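You operate a simulated robot arm through the tools that you are given. There is no shell and no other tool.

Carry out the task below with a simulated robot arm. There is one attempt and no reset: what you move stays moved.

JOB
Close down the glue place: lids on, blower off, damper shut, fume hood off last.
Fine: each lid on its own tin; blower dial to 0, watch its hot lamp go out, then switch it off.

The check looks at the end state, three seconds after you hand in, the way a careful person would. Anything else that was tipped, shoved, dropped, spilled or broken makes it a failure. Lids that push on must go on centred and level and be pressed home; caps that screw on are set level and turned clockwise until they are tight.

ROBOT AND FRAMES
A 7-joint arm with a two-finger parallel gripper, fixed in place. Base frame: the origin is on the floor under the middle of its stand, x ahead of it, y to its left, z up; the work surface is at about z = 0.82. Lengths are in m, angles in rad, forces in N, time in s.
It reaches about 1.372 m from its shoulder. Its first joint turns from -2.601 to 2.601 rad. Payload 3.43 kg.
The tool frame sits at the grasp point between the pads (the TCP): z along the fingers, y along the line on which they close. The tips reach 0.03 m beyond it. Largest opening 0.094 m; finger width 0.028, thickness 0.01; the body of the gripper, 0.05 by 0.096 m, starts 0.055 m behind the TCP.
Orientation is that of the tool frame in the base frame, as a unit quaternion [w, x, y, z]. With the fingers straight down and closing along the base's y, the tool's x points along the base's -x, its y along +y and its z along -z.

CONTROLS
- The arm moves only by the tool send_rows. Its argument "motion" is a list of rows, each an object (a shift or turn left out is 0, a gripper value left out holds the last) with "linear": the shift along the base's x, y, z in units of 50 mm (1.0 is 50 mm), a list of three; "dr": the turn, a rotation vector about the base's x, y, z in units of 4 degrees (1.0 is 4 degrees), a list of three; "jaw": the finger opening in cm, from 0 to 9.4. In form: [{"linear": [dx, dy, dz], "dr": [ax, ay, az], "jaw": jaw}, ...]. A call has 1 to 20 rows; each row shifts and turns the commanded pose from where the row before left it. A call with a number of a shift or a turn outside -1 to 1 is refused whole. Rows are played at 5 a second. More than 0.05 m and 0.15 rad between two rows, or a gripper value outside its range, and nothing of the call is played. A pose out of reach is approached as far as the arm can. The call stops where the force on the tool passes 50 N (or 10 N more than at its start, if that is more) or the arm is blocked; 0.2 s more then pass. The fingers move at their own pace (about 0.045 m/s each) and stop on an object; they squeeze with about 31 N. The grip force told is the motor's: it shows also when the fingers shut on nothing. Time passes only in rows, and 0.2 s behind the last, so rows that do not move let the fingers close. The reply holds the time, the measured pose of the TCP, the force on the tool along the base axes, the opening and the grip force, in the units named above and with some noise, with the torque about the TCP (base axes, N m) and any sound that the robot's microphone picked up.
- Cameras (640 x 400 px; columns grow to the right, rows downward): "scene" is fixed at [0.2173, 0.6497, 1.5164]; the picture's right is [0.12, -0.99, 0.00], its down [-0.86, -0.10, -0.50] and it looks along [0.50, 0.06, -0.86] (base axes); focal length 214 px, centre (320, 200). "wrist" rides on the gripper at [0.076, 0.014, -0.103] in the tool frame; the picture's right is [-0.18, 0.98, 0.00], its down [-0.75, -0.14, -0.64] and it looks along [-0.63, -0.12, 0.77] (tool axes); focal length 243 px, centre (320, 200). There is no depth. A picture from a camera that has moved, and an enlarged one, comes with that camera's place and axes in the base frame and with its lens.
- snapshot(camera): a new picture of that camera. It takes no simulated time.
- enlarge(camera, box): a new picture of the part [left, top, right, bottom] of that camera's present view, enlarged. It takes no simulated time.
- hand_in(): hands the job in; it is judged then, once.

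Places have to be worked out from the pictures, the camera data and where the tool is seen. Open the gripper and draw the arm clear of the work before you hand the job in, unless the task says otherwise.

The tools are called after "Call:" as name(argument=value, ...) on one line, values as JSON. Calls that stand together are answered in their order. send_rows: Moves the arm, as the interface text tells. Its arguments: {"type":"object","properties":{"motion":{"type":"array","items":{"type":"object","properties":{"linear":{"type":"array","items":{"type":"number"}},"dr":{"type":"array","items":{"type":"number"}},"jaw":{"type":"number"}}}}},"required":["motion"]} The other tools are called the same way: snapshot (camera) takes a picture; enlarge (camera, box) takes an enlarged picture of a part of a camera's view; hand_in () hands the job in.

At the start:

```text
t: 0.0
eef_pos: [0.7422, 0.6524, 1.2573]
orientation: [0.004, -0.001, 1.0, 0.003]
force: [-0.4, 0.4, 0.9]
wrist_torque: [0.01, 0.03, -0.02]
width: 0.094
finger_force: 0.1
```

scene: 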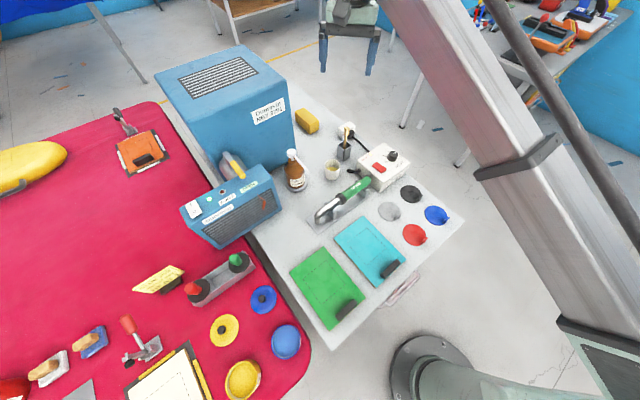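
wrist: 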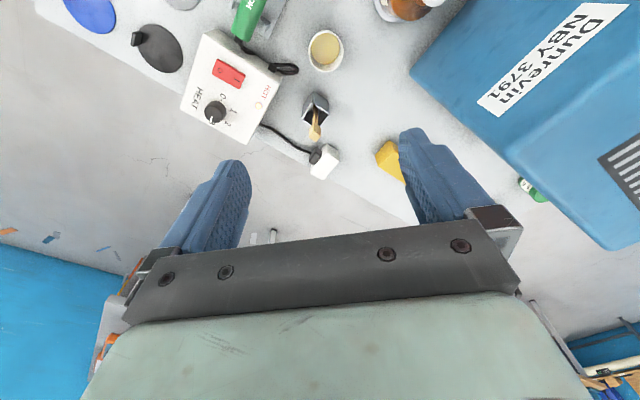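

I start by looking more closely at the scene: the tins, the lids, the blower control box and the hood.

Call:
enlarge(camera="scene", box=[180, 240, 340, 400])

Call:
enlarge(camera="scene", box=[280, 110, 480, 260])

Call:
enlarge(camera="scene", box=[150, 40, 310, 250])

Call:
enlarge(camera="scene", box=[0, 230, 200, 400])

Call:
enlarge(camera="wrist", box=[60, 0, 460, 200])

```text
2.50 times, centred on (260, 320) of scene
camera zoom: at [0.2173, 0.6497, 1.5164], right [0.12, -0.99, 0.0], down [-0.86, -0.1, -0.5], along [0.5, 0.06, -0.86], focal length 536 px, centre (470, -100)
```

zoom: 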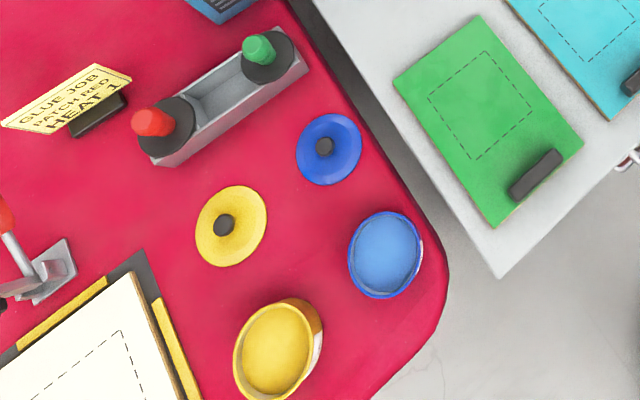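

```text
2.67 times, centred on (380, 185) of scene
camera zoom: at [0.2173, 0.6497, 1.5164], right [0.12, -0.99, 0.0], down [-0.86, -0.1, -0.5], along [0.5, 0.06, -0.86], focal length 572 px, centre (160, 240)
```

zoom: 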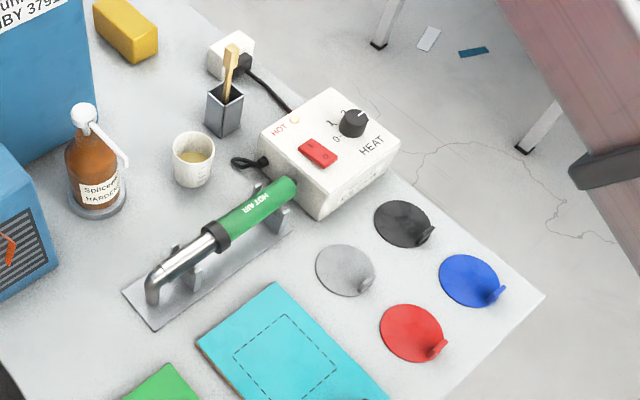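

```text
1.90 times, centred on (230, 145) of scene
camera zoom: at [0.2173, 0.6497, 1.5164], right [0.12, -0.99, 0.0], down [-0.86, -0.1, -0.5], along [0.5, 0.06, -0.86], focal length 408 px, centre (491, 305)
```

zoom: 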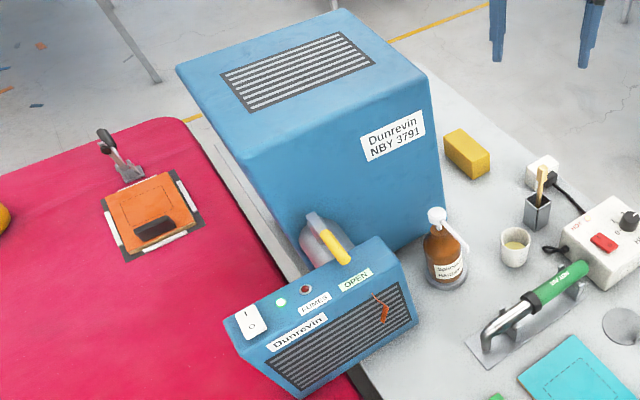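

```text
2.35 times, centred on (100, 315) of scene
camera zoom: at [0.2173, 0.6497, 1.5164], right [0.12, -0.99, 0.0], down [-0.86, -0.1, -0.5], along [0.5, 0.06, -0.86], focal length 505 px, centre (838, -71)
```

zoom: 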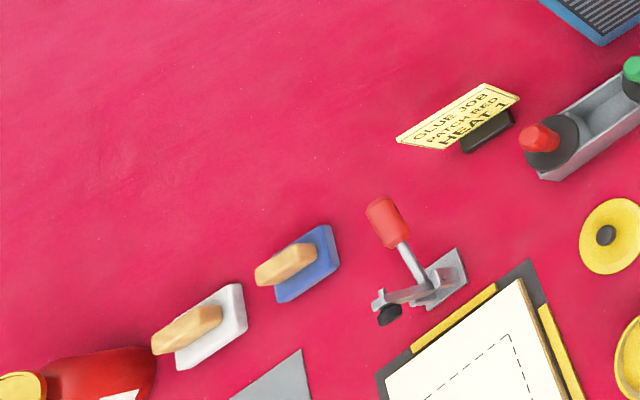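

```text
1.60 times, centred on (260, 100) of wrist
camera zoom: at [0.6668, 0.6655, 1.3568], right [0.18, 0.98, 0.01], down [0.75, -0.14, 0.65], along [0.64, -0.11, -0.76], focal length 388 px, centre (416, 360)
```

zoom: 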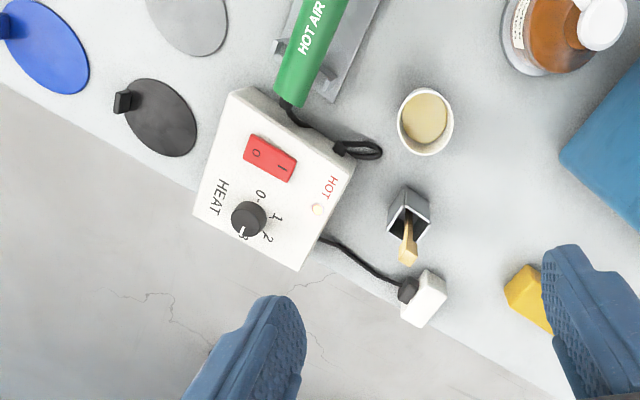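

The tins stand near (0.17, 0.73) and (0.09, 0.82), their lids lie near (0.26, 0.82) and (0.17, 0.91), and the hood stands near (0.5, 0.9) with its top at about z = 1.07. I move the arm high over to the blue lid so the wrist camera can inspect the tins and lids.

Call:
send_rows(motion=[{"linear": [-0.95, 0.2, 0]}, {"linear": [-0.95, 0.2, 0]}, {"linear": [-0.95, 0.2, 0]}, {"linear": [-0.95, 0.2, 0]}, {"linear": [-0.95, 0.2, 0]}, {"linear": [-0.95, 0.2, 0]}, {"linear": [-0.95, 0.2, 0]}, {"linear": [-0.95, 0.2, 0]}, {"linear": [-0.95, 0.2, 0]}, {"linear": [-0.95, 0.2, 0]}])

Call:
snapshot(camera="wrist")

Call:
snapshot(camera="scene")

```text
t: 2.2
eef_pos: [0.2856, 0.7783, 1.1986]
orientation: [0.005, 0.0, 1.0, 0.008]
force: [-0.1, 0.3, -0.3]
wrist_torque: [0.02, -0.02, 0.03]
width: 0.0941
finger_force: 0.0
out of reach, approached as far as the arm can: row 1, 2, 3, 4, 5, 6, 7, 9, 10
```

```text
taken
camera wrist: at [0.209, 0.791, 1.2989], right [0.18, 0.98, 0.02], down [0.75, -0.15, 0.65], along [0.64, -0.11, -0.76], focal length 243 px, centre (320, 200)
```

wrist: 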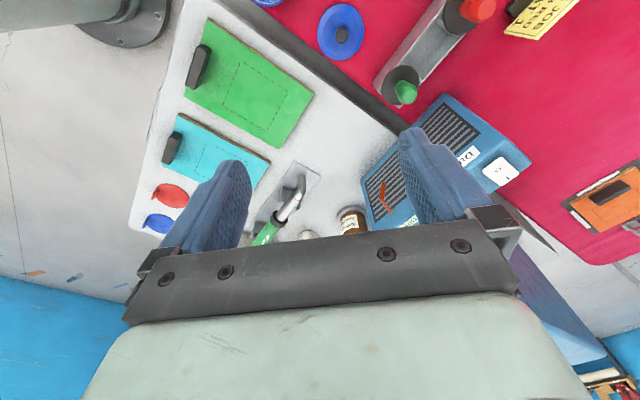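

```text
taken
```

scene: 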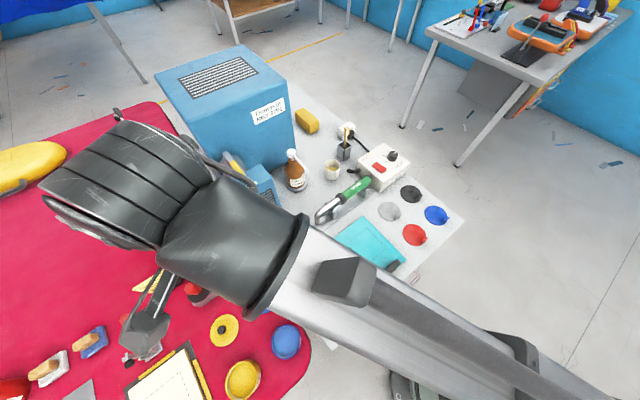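

The wrist view is clear, but high poses near the base are partly out of reach, so I'll work lower. I descend toward the blue lid and check the actual pose.

Call:
send_rows(motion=[{"linear": [0, 0.4, -0.9]}, {"linear": [0, 0.4, -0.9]}, {"linear": [0, 0.4, -0.9]}, {"linear": [0, 0, -1]}])

Call:
snapshot(camera="wrist")

Call:
snapshot(camera="scene")

```text
t: 3.2
eef_pos: [0.2803, 0.8391, 1.0103]
orientation: [0.003, 0.0, 1.0, 0.003]
force: [-0.3, 0.3, 0.8]
wrist_torque: [-0.02, 0.01, -0.03]
width: 0.094
finger_force: 0.0
```

```text
taken
camera wrist: at [0.2047, 0.8529, 1.1105], right [0.18, 0.98, 0.01], down [0.75, -0.14, 0.65], along [0.64, -0.11, -0.76], focal length 243 px, centre (320, 200)
```

wrist: 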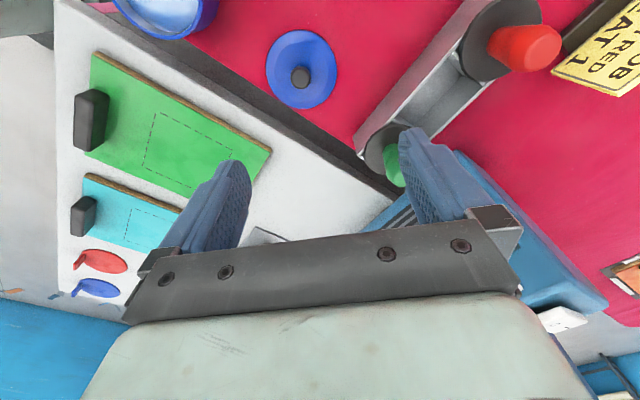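

```text
taken
```

scene: 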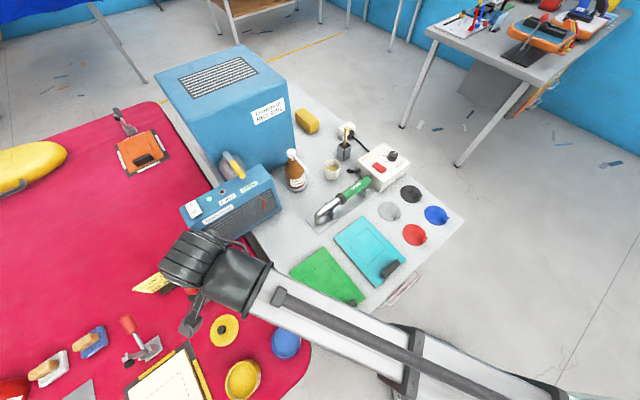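

The blue lid is at about (0.262, 0.825), matching the scene estimate. I'll enlarge to see the knob, the two buttons of the station and the tin rim.

Call:
enlarge(camera="wrist", box=[100, 0, 420, 200])

Call:
enlarge(camera="scene", box=[200, 300, 320, 400])

```text
2.00 times, centred on (260, 100) of wrist
camera zoom: at [0.2047, 0.8529, 1.1105], right [0.18, 0.98, 0.01], down [0.75, -0.14, 0.65], along [0.64, -0.11, -0.76], focal length 485 px, centre (440, 400)
```

zoom: 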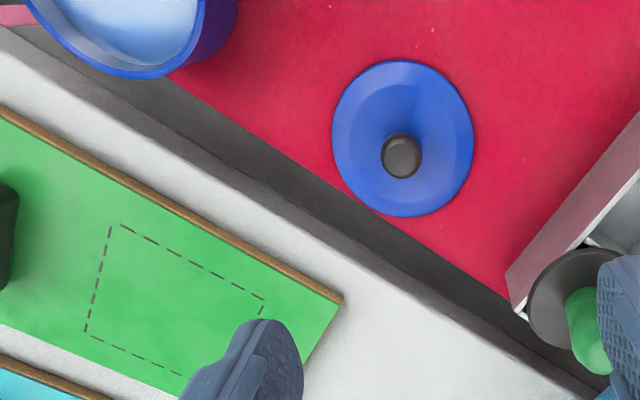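

```text
4.00 times, centred on (260, 350) of scene
camera zoom: at [0.2173, 0.6497, 1.5164], right [0.12, -0.99, 0.0], down [-0.86, -0.1, -0.5], along [0.5, 0.06, -0.86], focal length 858 px, centre (560, -400)
```

zoom: 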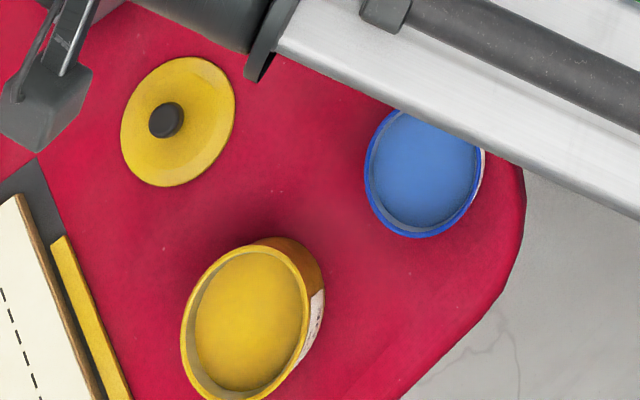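

The knob top seems to be at about z = 0.857 and the lid about 74 mm wide. I move down over it with the gripper open for a closer look.

Call:
send_rows(motion=[{"linear": [-0.18, -0.14, -0.7], "jaw": 6}, {"linear": [-0.18, -0.14, -0.7], "jaw": 6}, {"jaw": 6}])

Call:
snapshot(camera="wrist")

Call:
snapshot(camera="scene")

```text
t: 4.0
eef_pos: [0.2641, 0.8249, 0.942]
orientation: [0.004, -0.001, 1.0, 0.003]
force: [0.7, 1.0, -0.2]
wrist_torque: [0.0, -0.04, -0.01]
width: 0.0601
finger_force: 0.1
```

```text
taken
camera wrist: at [0.188, 0.8378, 1.0435], right [0.18, 0.98, 0.01], down [0.75, -0.15, 0.65], along [0.64, -0.11, -0.76], focal length 243 px, centre (320, 200)
```

wrist: 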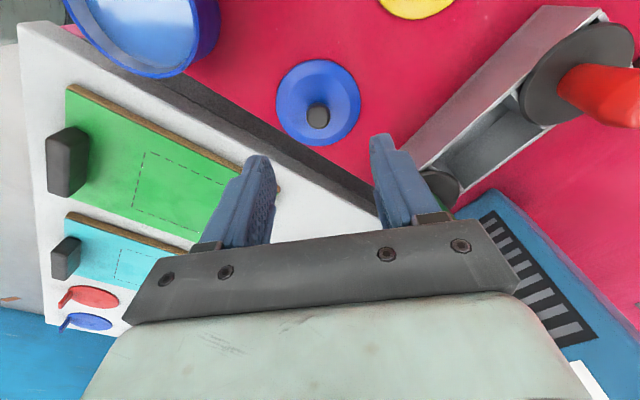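

```text
taken
```

scene: 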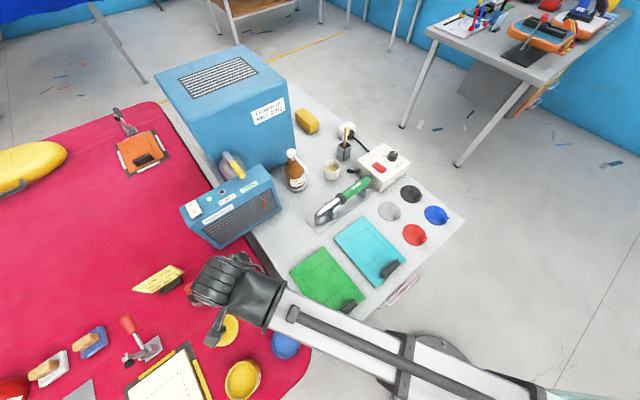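

The lid and knob axis work out to about (0.261, 0.825), with the knob top at about z = 0.857. I'll enlarge to refine the knob height before gripping.

Call:
enlarge(camera="wrist", box=[220, 30, 420, 155])

Call:
enlarge(camera="scene", box=[180, 240, 300, 315])

```text
3.20 times, centred on (320, 92) of wrist
camera zoom: at [0.188, 0.8378, 1.0435], right [0.18, 0.98, 0.01], down [0.75, -0.15, 0.65], along [0.64, -0.11, -0.76], focal length 776 px, centre (320, 544)
```

zoom: 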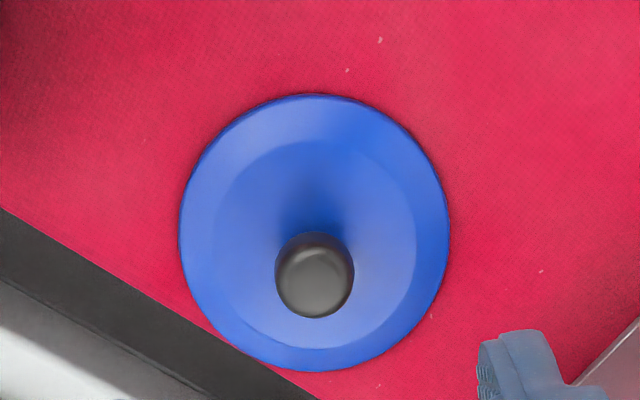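

```text
5.33 times, centred on (240, 278) of scene
camera zoom: at [0.2173, 0.6497, 1.5164], right [0.12, -0.99, 0.0], down [-0.86, -0.1, -0.5], along [0.5, 0.06, -0.86], focal length 1144 px, centre (747, -213)
```

zoom: 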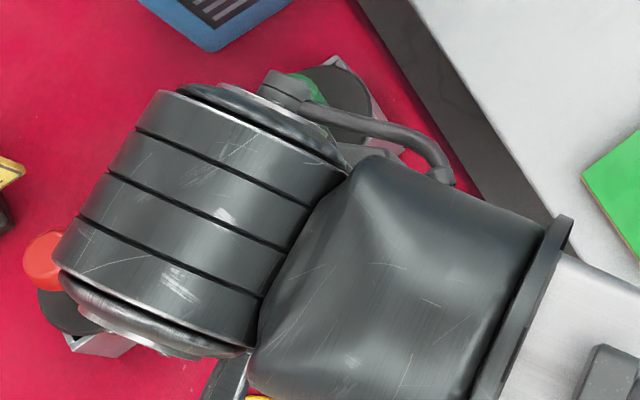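

The knob is about 19 mm wide and its axis is at about (0.261, 0.825). I lower straight so the fingertips straddle it at TCP z of about 0.870, then close.

Call:
send_rows(motion=[{"linear": [-0.06, 0, -0.5], "jaw": 6}, {"linear": [0, 0, -0.5], "jaw": 6}, {"linear": [0, 0, -0.4], "jaw": 6}, {"jaw": 6}])

Call:
snapshot(camera="wrist")

```text
t: 5.0
eef_pos: [0.2607, 0.8225, 0.8714]
orientation: [0.003, 0.0, 1.0, 0.003]
force: [0.1, -0.2, -0.4]
wrist_torque: [-0.02, -0.03, 0.02]
width: 0.0599
finger_force: 0.1
```

```text
taken
camera wrist: at [0.1851, 0.8366, 0.972], right [0.18, 0.98, 0.01], down [0.75, -0.14, 0.65], along [0.64, -0.11, -0.76], focal length 243 px, centre (320, 200)
```

wrist: 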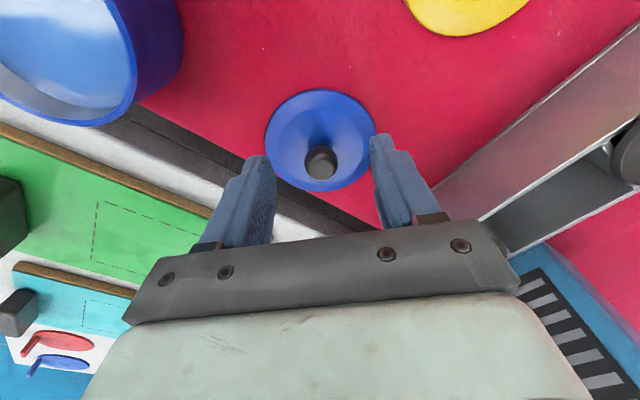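

The knob top looks to be at about z = 0.845, slightly lower than I thought, so the tips barely straddle it. I go down another 9 mm and shift 2 mm in x, then close.

Call:
send_rows(motion=[{"linear": [0.04, 0.02, -0.1], "jaw": 6}, {"linear": [0, 0, -0.08], "jaw": 6}, {"jaw": 6}])

Call:
enlarge(camera="wrist", box=[220, 60, 420, 260])

```text
t: 5.8
eef_pos: [0.2634, 0.8236, 0.8627]
orientation: [0.004, -0.001, 1.0, 0.003]
force: [0.5, -0.1, 0.2]
wrist_torque: [0.02, -0.02, 0.0]
width: 0.06
finger_force: 0.1
```

```text
2.00 times, centred on (320, 160) of wrist
camera zoom: at [0.1872, 0.8375, 0.9641], right [0.18, 0.98, 0.01], down [0.75, -0.14, 0.65], along [0.64, -0.11, -0.76], focal length 485 px, centre (320, 280)
```

zoom: 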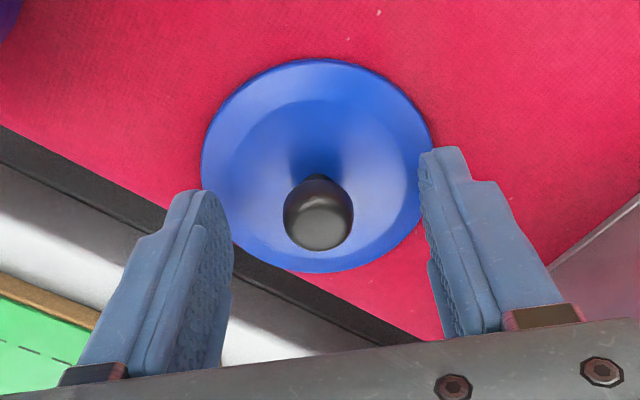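

The fingertips now reach about 15 mm below the knob top, and the knob is centred between the fingers. I close the gripper on it.

Call:
send_rows(motion=[{"jaw": 3}, {"jaw": 1}, {"jaw": 1}, {"jaw": 1}, {"jaw": 1}])

Call:
enlarge(camera="wrist", box=[220, 60, 420, 260])

```text
t: 7.0
eef_pos: [0.2643, 0.8227, 0.8631]
orientation: [0.003, 0.0, 1.0, 0.002]
force: [0.2, -0.2, 0.9]
wrist_torque: [-0.02, -0.03, -0.01]
width: 0.0201
finger_force: 30.9
```

```text
2.00 times, centred on (320, 160) of wrist
camera zoom: at [0.1871, 0.8375, 0.9642], right [0.18, 0.98, 0.01], down [0.75, -0.14, 0.65], along [0.64, -0.11, -0.76], focal length 485 px, centre (320, 280)
```

zoom: 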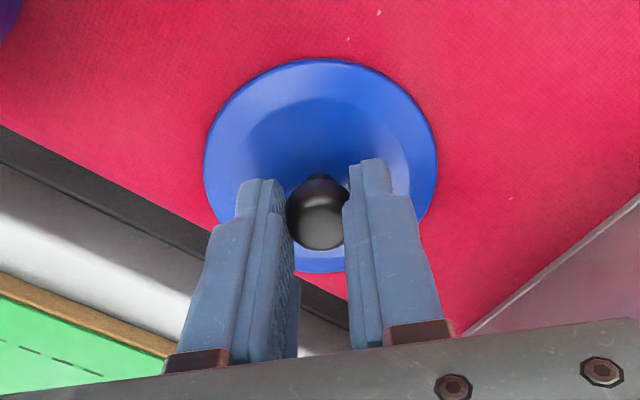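

The knob is gripped (opening 20 mm, 31 N). I lift the lid straight up about 9 cm and look at the blue tin from there.

Call:
send_rows(motion=[{"linear": [0, 0, 0.3], "jaw": 1}, {"linear": [0, 0, 0.5], "jaw": 1}, {"linear": [0, 0, 0.5], "jaw": 1}, {"linear": [0, 0, 0.5], "jaw": 1}, {"jaw": 1}])

Call:
snapshot(camera="wrist")

Call:
snapshot(camera="scene")

```text
t: 8.2
eef_pos: [0.264, 0.8217, 0.9542]
orientation: [0.004, 0.0, 1.0, 0.003]
force: [0.9, 0.7, -0.2]
wrist_torque: [-0.03, 0.04, 0.0]
width: 0.0198
finger_force: 31.3
```

```text
taken
camera wrist: at [0.1877, 0.8359, 1.055], right [0.18, 0.98, 0.01], down [0.75, -0.14, 0.65], along [0.64, -0.11, -0.76], focal length 243 px, centre (320, 200)
```

wrist: 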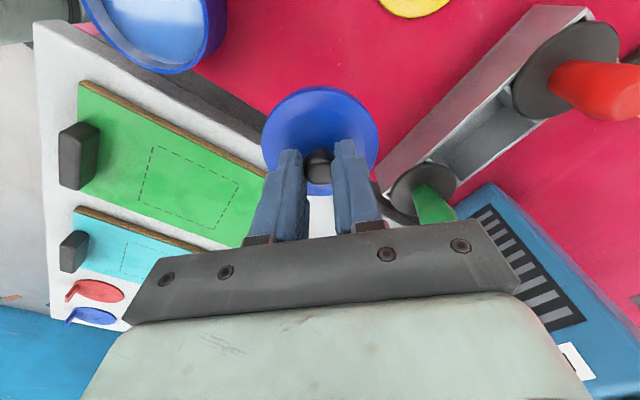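

```text
taken
```

scene: 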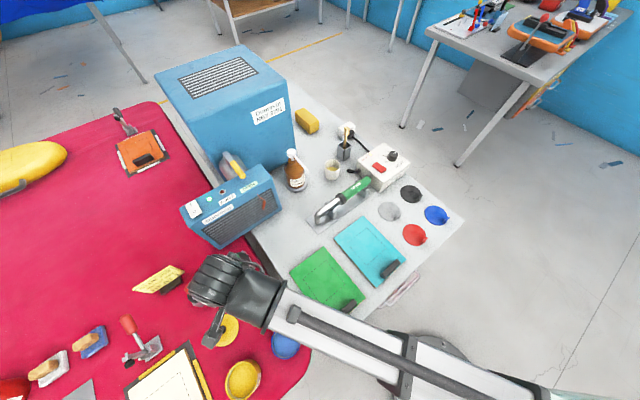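

The lid is held level. To measure the blue tin I need it in the wrist view, so I shift toward it and stay high, offset so the lid does not hide the tin.

Call:
send_rows(motion=[{"linear": [0, 0, 0.8], "jaw": 1}, {"linear": [-0.5, 0, 0.4], "jaw": 1}, {"linear": [-0.5, 0, 0], "jaw": 1}, {"linear": [-0.5, 0, 0], "jaw": 1}, {"jaw": 1}])

Call:
snapshot(camera="wrist")

Call:
enlarge(camera="wrist", box=[40, 0, 340, 200])

```text
t: 9.4
eef_pos: [0.1873, 0.8225, 1.0135]
orientation: [0.004, 0.001, 1.0, 0.003]
force: [-0.2, 0.2, -0.4]
wrist_torque: [0.0, -0.02, 0.0]
width: 0.0199
finger_force: 30.9
```

```text
taken
camera wrist: at [0.112, 0.8365, 1.1152], right [0.18, 0.98, 0.01], down [0.75, -0.14, 0.65], along [0.64, -0.11, -0.76], focal length 243 px, centre (320, 200)
```

wrist: 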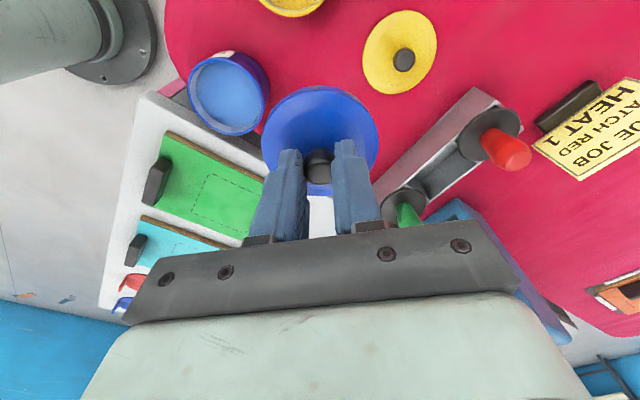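

```text
2.00 times, centred on (190, 100) of wrist
camera zoom: at [0.112, 0.8365, 1.1152], right [0.18, 0.98, 0.01], down [0.75, -0.14, 0.65], along [0.64, -0.11, -0.76], focal length 485 px, centre (580, 400)
```

zoom: 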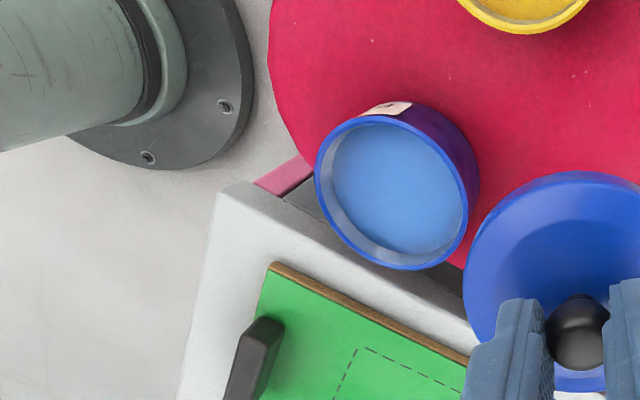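

The tin rim comes out at about (0.174, 0.731), z of about 0.864, with a diameter near 75 mm. I move over it at height, then come down to just above the rim to compare lid and rim.

Call:
send_rows(motion=[{"linear": [-0.1, -0.9, 0], "jaw": 1}, {"linear": [-0.1, -0.9, 0], "jaw": 1}, {"linear": [0, 0, -0.7], "jaw": 1}, {"linear": [0, 0, -0.6], "jaw": 1}, {"linear": [0, 0, -0.3], "jaw": 1}, {"jaw": 1}])

Call:
snapshot(camera="wrist")

Call:
enlarge(camera="scene", box=[220, 280, 340, 380])

```text
t: 10.8
eef_pos: [0.1797, 0.7326, 0.9309]
orientation: [0.004, 0.0, 1.0, 0.003]
force: [0.6, -0.5, -0.6]
wrist_torque: [-0.01, 0.02, 0.0]
width: 0.0199
finger_force: 30.6
```

```text
taken
camera wrist: at [0.1044, 0.7465, 1.032], right [0.18, 0.98, 0.01], down [0.75, -0.14, 0.65], along [0.64, -0.11, -0.76], focal length 243 px, centre (320, 200)
```

wrist: 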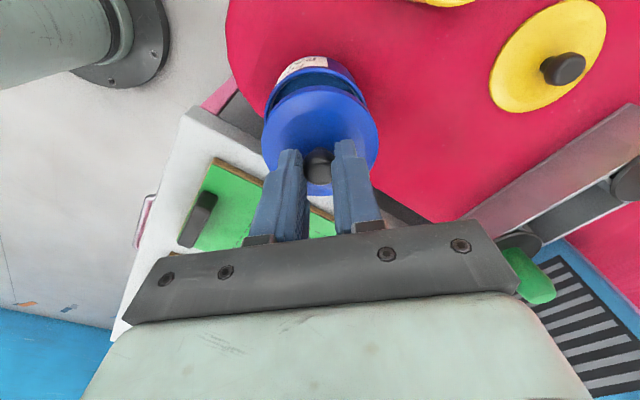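

```text
4.00 times, centred on (280, 330) of scene
camera zoom: at [0.2173, 0.6497, 1.5164], right [0.12, -0.99, 0.0], down [-0.86, -0.1, -0.5], along [0.5, 0.06, -0.86], focal length 858 px, centre (480, -320)
```

zoom: 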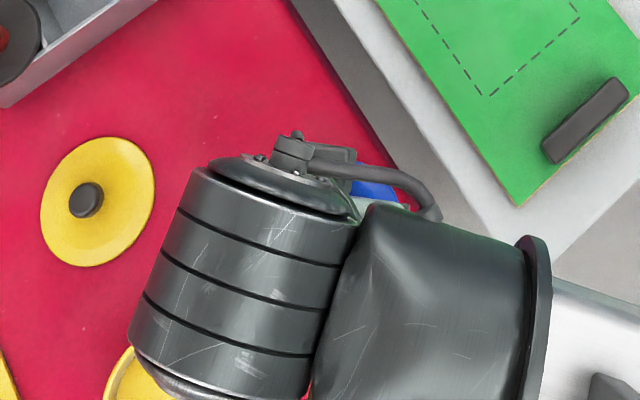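

The lid is just above and roughly in line with the tin. I enlarge the wrist view to measure the lateral offset.

Call:
enlarge(camera="wrist", box=[240, 40, 400, 140])

Call:
enlarge(camera="wrist", box=[240, 40, 400, 240])

```text
4.00 times, centred on (320, 90) of wrist
camera zoom: at [0.1044, 0.7465, 1.032], right [0.18, 0.98, 0.01], down [0.75, -0.14, 0.65], along [0.64, -0.11, -0.76], focal length 970 px, centre (320, 640)
```

zoom: 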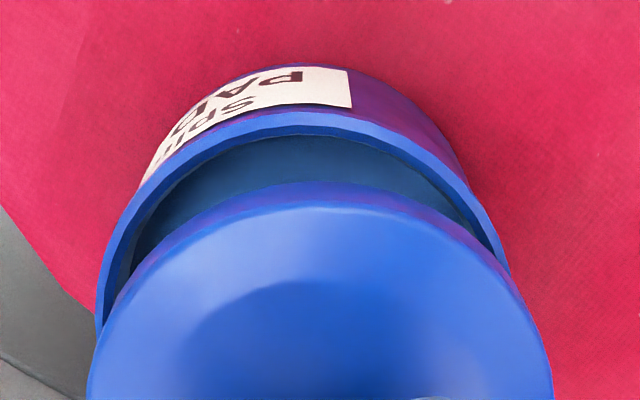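

```text
2.00 times, centred on (320, 140) of wrist
camera zoom: at [0.1044, 0.7465, 1.032], right [0.18, 0.98, 0.01], down [0.75, -0.14, 0.65], along [0.64, -0.11, -0.76], focal length 485 px, centre (320, 320)
```

zoom: 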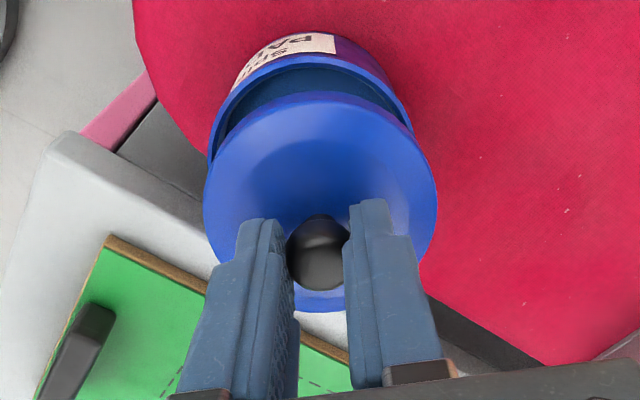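

Measured from the camera pose, the lid centre is about 5 mm too far in +x and 2 mm in +y relative to the tin. I correct that and come 10 mm lower for another check.

Call:
send_rows(motion=[{"linear": [-0.09, -0.036, 0], "jaw": 1}, {"linear": [0, 0, -0.2], "jaw": 1}, {"jaw": 1}])

Call:
enlarge(camera="wrist", box=[240, 40, 400, 140])

Call:
enlarge(camera="wrist", box=[240, 60, 400, 220])

```text
t: 11.6
eef_pos: [0.1759, 0.7302, 0.921]
orientation: [0.003, 0.0, 1.0, 0.002]
force: [0.0, -0.6, 0.2]
wrist_torque: [0.0, 0.01, -0.02]
width: 0.02
finger_force: 30.8
```

```text
4.00 times, centred on (320, 90) of wrist
camera zoom: at [0.0993, 0.745, 1.0224], right [0.18, 0.98, 0.01], down [0.75, -0.15, 0.65], along [0.64, -0.11, -0.76], focal length 970 px, centre (320, 640)
```

zoom: 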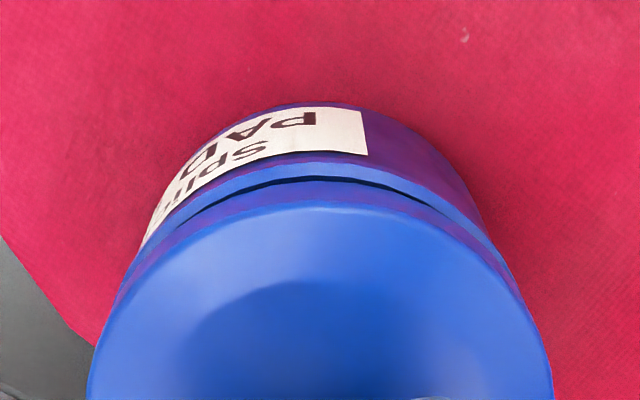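

```text
2.50 times, centred on (320, 140) of wrist
camera zoom: at [0.0993, 0.745, 1.0224], right [0.18, 0.98, 0.01], down [0.75, -0.15, 0.65], along [0.64, -0.11, -0.76], focal length 606 px, centre (320, 350)
```

zoom: 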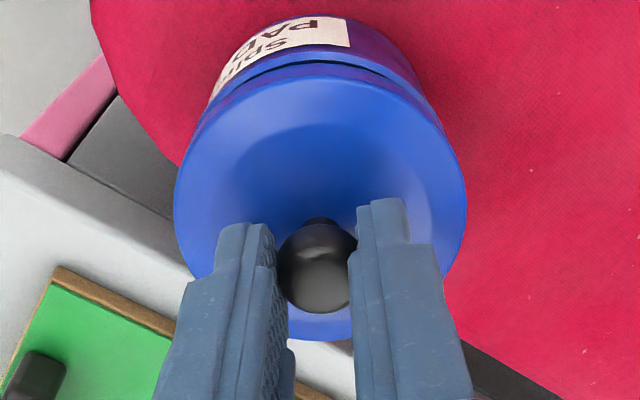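

The lid is now nearly concentric with the tin. I'll look at the lid edge at higher zoom, and at the yellow lid on the table for comparison.

Call:
enlarge(camera="wrist", box=[290, 65, 350, 103])

Call:
enlarge(camera="wrist", box=[255, 70, 305, 150])

Call:
enlarge(camera="wrist", box=[345, 70, 395, 150])

Call:
enlarge(camera="scene", box=[205, 310, 265, 350])

Call:
snapshot(camera="wrist")

```text
10.53 times, centred on (320, 84) of wrist
camera zoom: at [0.0993, 0.745, 1.0224], right [0.18, 0.98, 0.01], down [0.75, -0.15, 0.65], along [0.64, -0.11, -0.76], focal length 2554 px, centre (320, 1421)
```

zoom: 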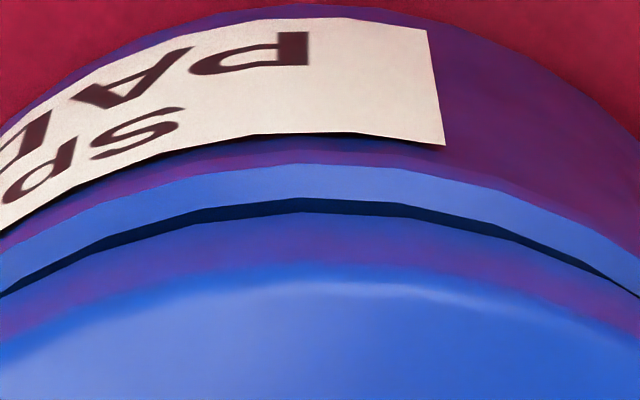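

```text
5.00 times, centred on (280, 110) of wrist
camera zoom: at [0.0993, 0.745, 1.0224], right [0.18, 0.98, 0.01], down [0.75, -0.15, 0.65], along [0.64, -0.11, -0.76], focal length 1213 px, centre (520, 650)
```

zoom: 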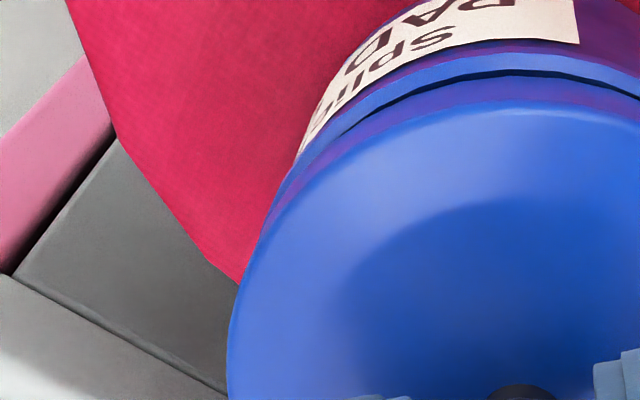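

```text
5.00 times, centred on (370, 110) of wrist
camera zoom: at [0.0993, 0.745, 1.0224], right [0.18, 0.98, 0.01], down [0.75, -0.15, 0.65], along [0.64, -0.11, -0.76], focal length 1213 px, centre (70, 650)
```

zoom: 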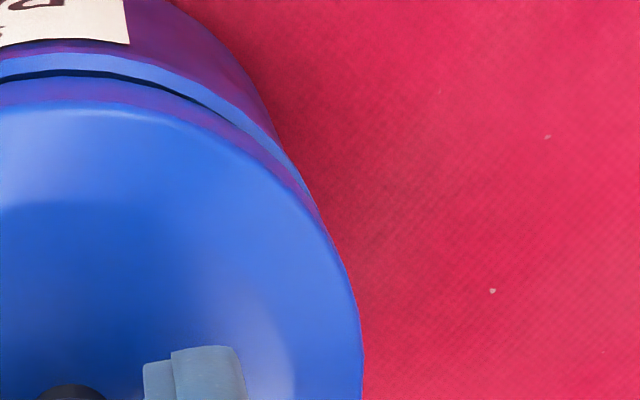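

```text
10.00 times, centred on (235, 330) of scene
camera zoom: at [0.2173, 0.6497, 1.5164], right [0.12, -0.99, 0.0], down [-0.86, -0.1, -0.5], along [0.5, 0.06, -0.86], focal length 2145 px, centre (1170, -1100)
```

zoom: 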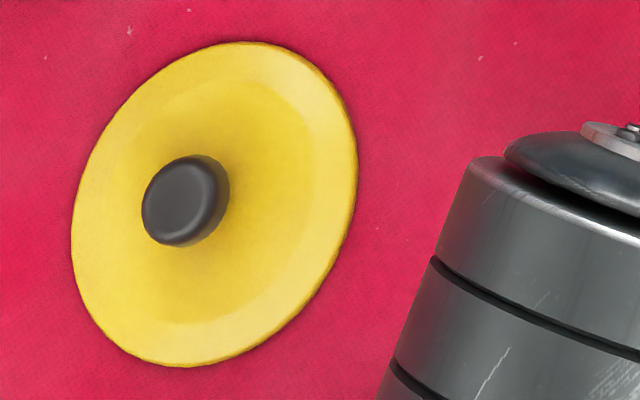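

```text
taken
camera wrist: at [0.0993, 0.745, 1.0224], right [0.18, 0.98, 0.01], down [0.75, -0.15, 0.65], along [0.64, -0.11, -0.76], focal length 243 px, centre (320, 200)
```

wrist: 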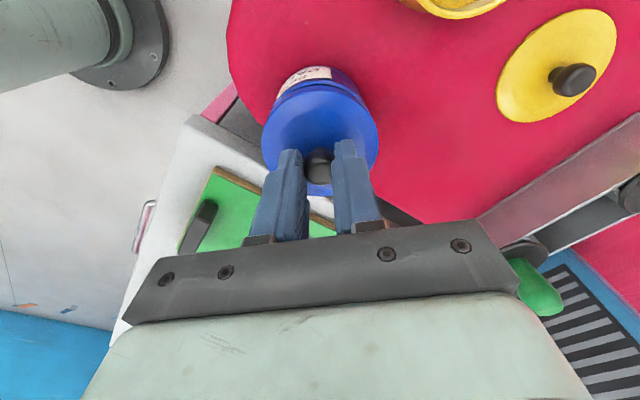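

The two estimates differ by a couple of millimetres, so I lower another 8 mm to nearly touch the rim. There the parallax drops out and the edges can be compared directly.

Call:
send_rows(motion=[{"linear": [0, 0, -0.08], "jaw": 1}, {"linear": [0, 0, -0.08], "jaw": 1}, {"jaw": 1}])

Call:
enlarge(camera="wrist", box=[240, 40, 400, 140])

Call:
enlarge(camera="wrist", box=[290, 65, 350, 103])

```text
t: 12.4
eef_pos: [0.1745, 0.7317, 0.9143]
orientation: [0.004, 0.001, 1.0, 0.002]
force: [0.0, -0.4, 0.2]
wrist_torque: [0.02, -0.02, 0.0]
width: 0.0198
finger_force: 30.9
```

```text
4.00 times, centred on (320, 90) of wrist
camera zoom: at [0.0986, 0.7441, 1.0145], right [0.18, 0.98, 0.01], down [0.75, -0.14, 0.65], along [0.64, -0.11, -0.76], focal length 970 px, centre (320, 640)
```

zoom: 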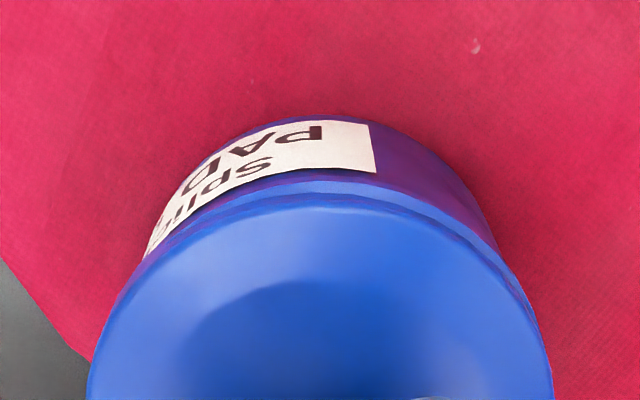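

```text
10.53 times, centred on (320, 84) of wrist
camera zoom: at [0.0986, 0.7441, 1.0145], right [0.18, 0.98, 0.01], down [0.75, -0.14, 0.65], along [0.64, -0.11, -0.76], focal length 2554 px, centre (320, 1421)
```

zoom: 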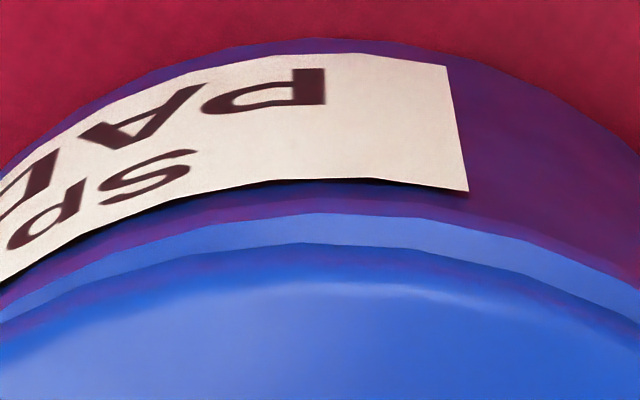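

The lower edge of the lid is now hidden behind the near rim, so the plug seems to be entering the tin with no contact force yet. I check the left and right sides for symmetry.

Call:
enlarge(camera="wrist", box=[258, 80, 308, 130])

Call:
enlarge(camera="wrist", box=[332, 80, 382, 130])

```text
8.00 times, centred on (283, 105) of wrist
camera zoom: at [0.0986, 0.7441, 1.0145], right [0.18, 0.98, 0.01], down [0.75, -0.14, 0.65], along [0.64, -0.11, -0.76], focal length 1941 px, centre (616, 960)
```

zoom: 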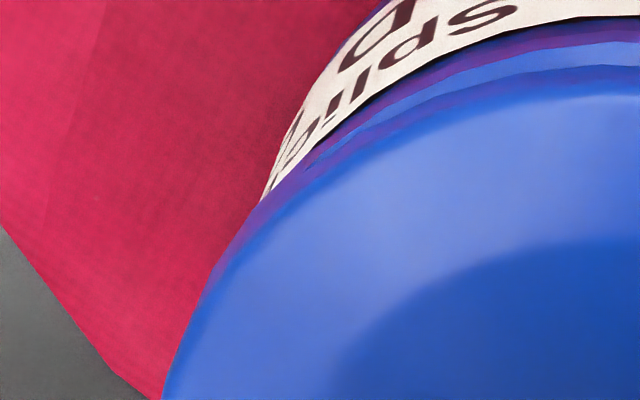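

```text
8.00 times, centred on (357, 105) of wrist
camera zoom: at [0.0986, 0.7441, 1.0145], right [0.18, 0.98, 0.01], down [0.75, -0.14, 0.65], along [0.64, -0.11, -0.76], focal length 1941 px, centre (24, 960)
```

zoom: 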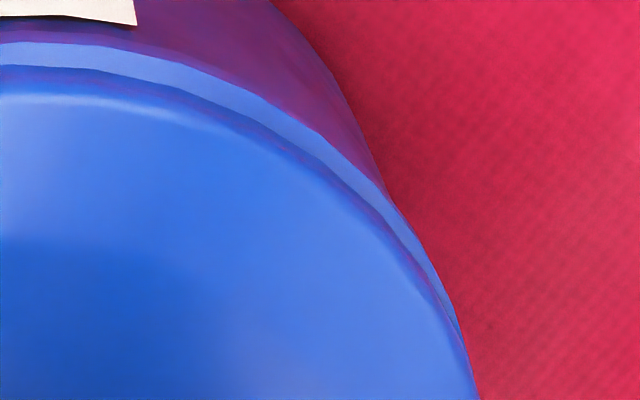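

The rim shows more on the right side than on the left, so I shift the lid about 0.9 mm in +y and 0.4 mm in -x, then lower in small steps while watching the force.

Call:
send_rows(motion=[{"linear": [-0.008, 0.018, 0], "jaw": 1}, {"linear": [0, 0, -0.05], "jaw": 1}, {"jaw": 1}])

Call:
enlarge(camera="wrist", box=[240, 40, 400, 140])

Call:
enlarge(camera="wrist", box=[258, 80, 308, 130])

Call:
enlarge(camera="wrist", box=[332, 80, 382, 130])

```text
t: 13.2
eef_pos: [0.1739, 0.7331, 0.9118]
orientation: [0.003, 0.0, 1.0, 0.002]
force: [0.1, 0.8, -0.6]
wrist_torque: [0.03, 0.02, 0.03]
width: 0.02
finger_force: 30.8
```

```text
4.00 times, centred on (320, 90) of wrist
camera zoom: at [0.0985, 0.7463, 1.0128], right [0.18, 0.98, 0.01], down [0.75, -0.14, 0.65], along [0.64, -0.11, -0.76], focal length 970 px, centre (320, 640)
```

zoom: 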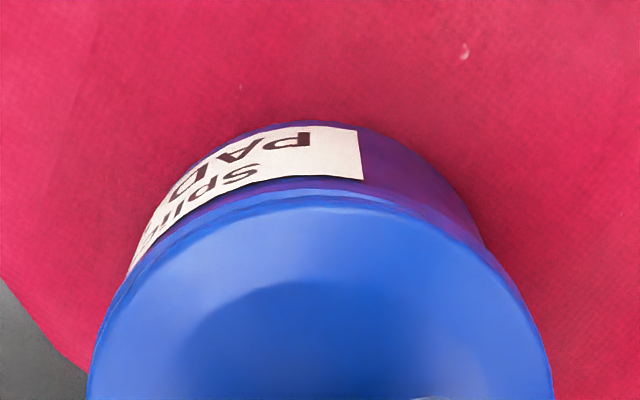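

```text
8.00 times, centred on (283, 105) of wrist
camera zoom: at [0.0985, 0.7463, 1.0128], right [0.18, 0.98, 0.01], down [0.75, -0.14, 0.65], along [0.64, -0.11, -0.76], focal length 1941 px, centre (616, 960)
```

zoom: 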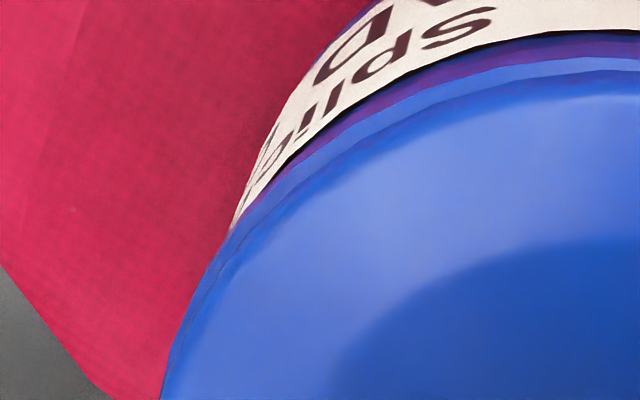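

```text
8.00 times, centred on (357, 105) of wrist
camera zoom: at [0.0985, 0.7463, 1.0128], right [0.18, 0.98, 0.01], down [0.75, -0.14, 0.65], along [0.64, -0.11, -0.76], focal length 1941 px, centre (24, 960)
```

zoom: 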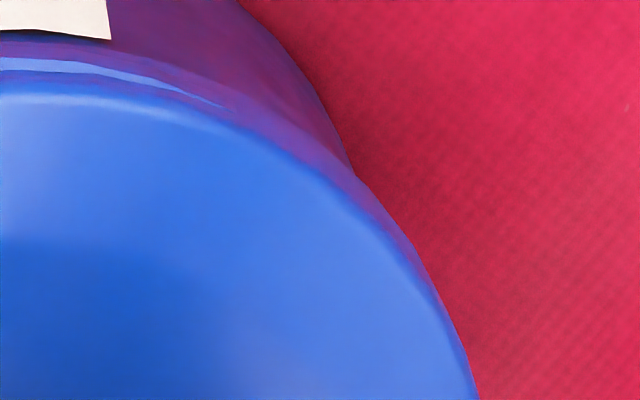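

The arm moved 2.2 mm in y instead of 0.9, so the lid is now slightly too far right. I shift back 1 mm and look again.

Call:
send_rows(motion=[{"linear": [0, -0.02, 0], "jaw": 1}, {"jaw": 1}])

Call:
enlarge(camera="wrist", box=[240, 40, 400, 140])

Call:
enlarge(camera="wrist", box=[258, 80, 308, 130])

Call:
enlarge(camera="wrist", box=[332, 80, 382, 130])

```text
t: 13.8
eef_pos: [0.1747, 0.7303, 0.9122]
orientation: [0.003, 0.0, 1.0, 0.002]
force: [-0.2, 0.0, -0.2]
wrist_torque: [0.03, 0.05, 0.02]
width: 0.0201
finger_force: 30.8
```

```text
4.00 times, centred on (320, 90) of wrist
camera zoom: at [0.0985, 0.7449, 1.0133], right [0.18, 0.98, 0.01], down [0.75, -0.14, 0.65], along [0.64, -0.11, -0.76], focal length 970 px, centre (320, 640)
```

zoom: 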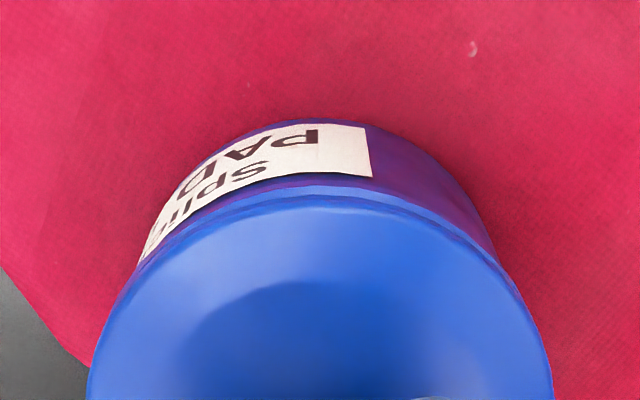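

```text
8.00 times, centred on (283, 105) of wrist
camera zoom: at [0.0985, 0.7449, 1.0133], right [0.18, 0.98, 0.01], down [0.75, -0.14, 0.65], along [0.64, -0.11, -0.76], focal length 1941 px, centre (616, 960)
```

zoom: 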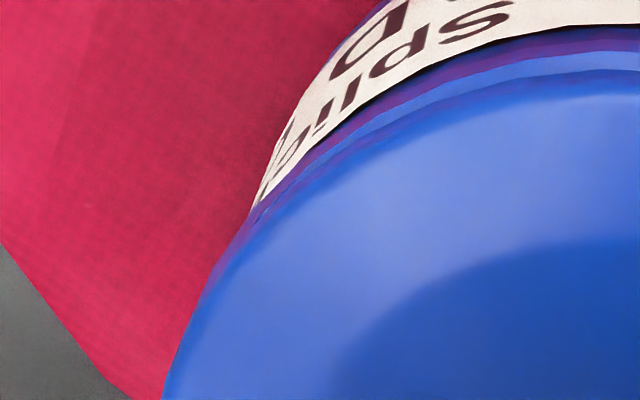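

```text
8.00 times, centred on (357, 105) of wrist
camera zoom: at [0.0985, 0.7449, 1.0133], right [0.18, 0.98, 0.01], down [0.75, -0.14, 0.65], along [0.64, -0.11, -0.76], focal length 1941 px, centre (24, 960)
```

zoom: 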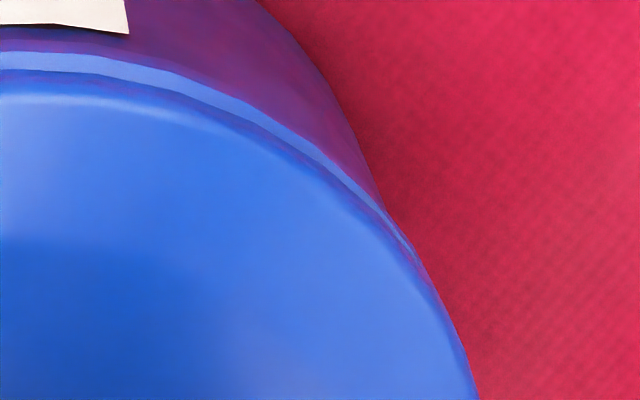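

The sides are now nearly symmetric, within about 0.5 mm. I lower 5 mm more and read the force.

Call:
send_rows(motion=[{"linear": [0, 0.006, -0.05], "jaw": 1}, {"linear": [0, 0, -0.05], "jaw": 1}, {"jaw": 1}])

Call:
enlarge(camera="wrist", box=[240, 40, 400, 140])

Call:
enlarge(camera="wrist", box=[290, 65, 350, 103])

```text
t: 14.6
eef_pos: [0.1742, 0.7304, 0.9092]
orientation: [0.004, 0.001, 1.0, 0.004]
force: [3.2, -1.8, 31.2]
wrist_torque: [-0.02, -0.13, -0.01]
width: 0.0197
finger_force: 30.8
```

```text
4.00 times, centred on (320, 90) of wrist
camera zoom: at [0.0984, 0.7449, 1.0097], right [0.18, 0.98, 0.01], down [0.75, -0.15, 0.65], along [0.64, -0.11, -0.76], focal length 970 px, centre (320, 640)
```

zoom: 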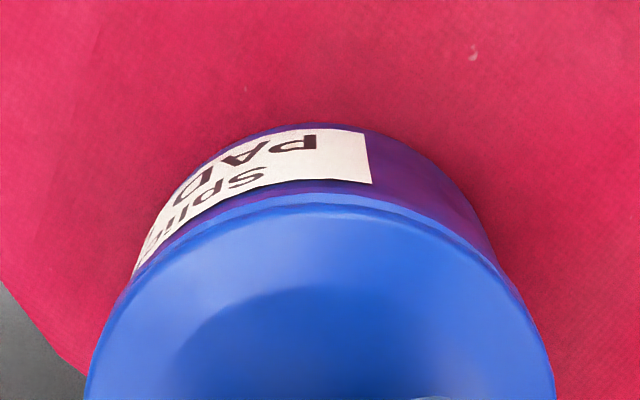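

```text
10.53 times, centred on (320, 84) of wrist
camera zoom: at [0.0984, 0.7449, 1.0097], right [0.18, 0.98, 0.01], down [0.75, -0.15, 0.65], along [0.64, -0.11, -0.76], focal length 2554 px, centre (320, 1421)
```

zoom: 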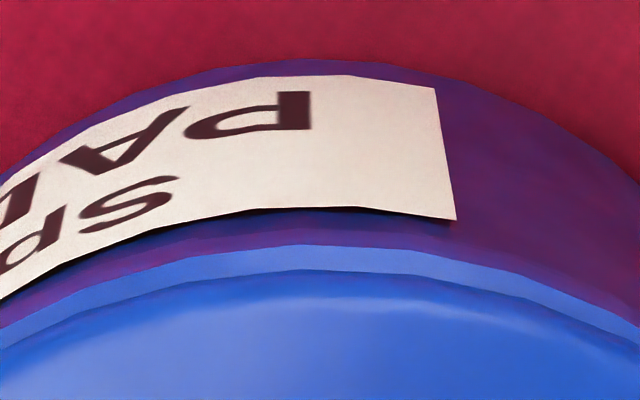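

Contact shows 31 N upward and the lid is at the rim. I press a little more to see whether it seats with a snap or the force just rises.

Call:
send_rows(motion=[{"linear": [0, 0, -0.04], "jaw": 1}, {"jaw": 1}])

Call:
enlarge(camera="wrist", box=[240, 40, 400, 140])

Call:
enlarge(camera="wrist", box=[290, 65, 350, 103])

```text
t: 15.2
eef_pos: [0.1749, 0.7321, 0.907]
orientation: [0.003, 0.001, 1.0, 0.003]
force: [2.9, -1.2, 31.8]
wrist_torque: [-0.02, -0.16, -0.02]
width: 0.02
finger_force: 30.8
```

```text
4.00 times, centred on (320, 90) of wrist
camera zoom: at [0.0982, 0.745, 1.0073], right [0.18, 0.98, 0.01], down [0.75, -0.15, 0.65], along [0.64, -0.11, -0.76], focal length 970 px, centre (320, 640)
```

zoom: 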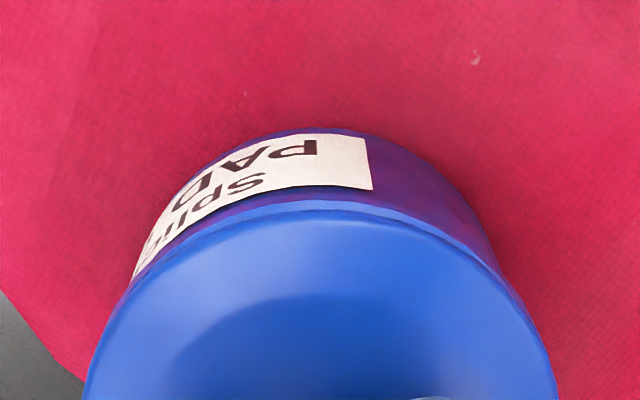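

```text
10.53 times, centred on (320, 84) of wrist
camera zoom: at [0.0982, 0.745, 1.0073], right [0.18, 0.98, 0.01], down [0.75, -0.15, 0.65], along [0.64, -0.11, -0.76], focal length 2554 px, centre (320, 1421)
```

zoom: 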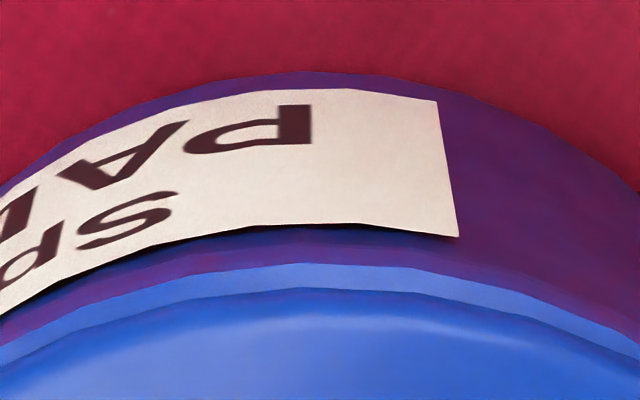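

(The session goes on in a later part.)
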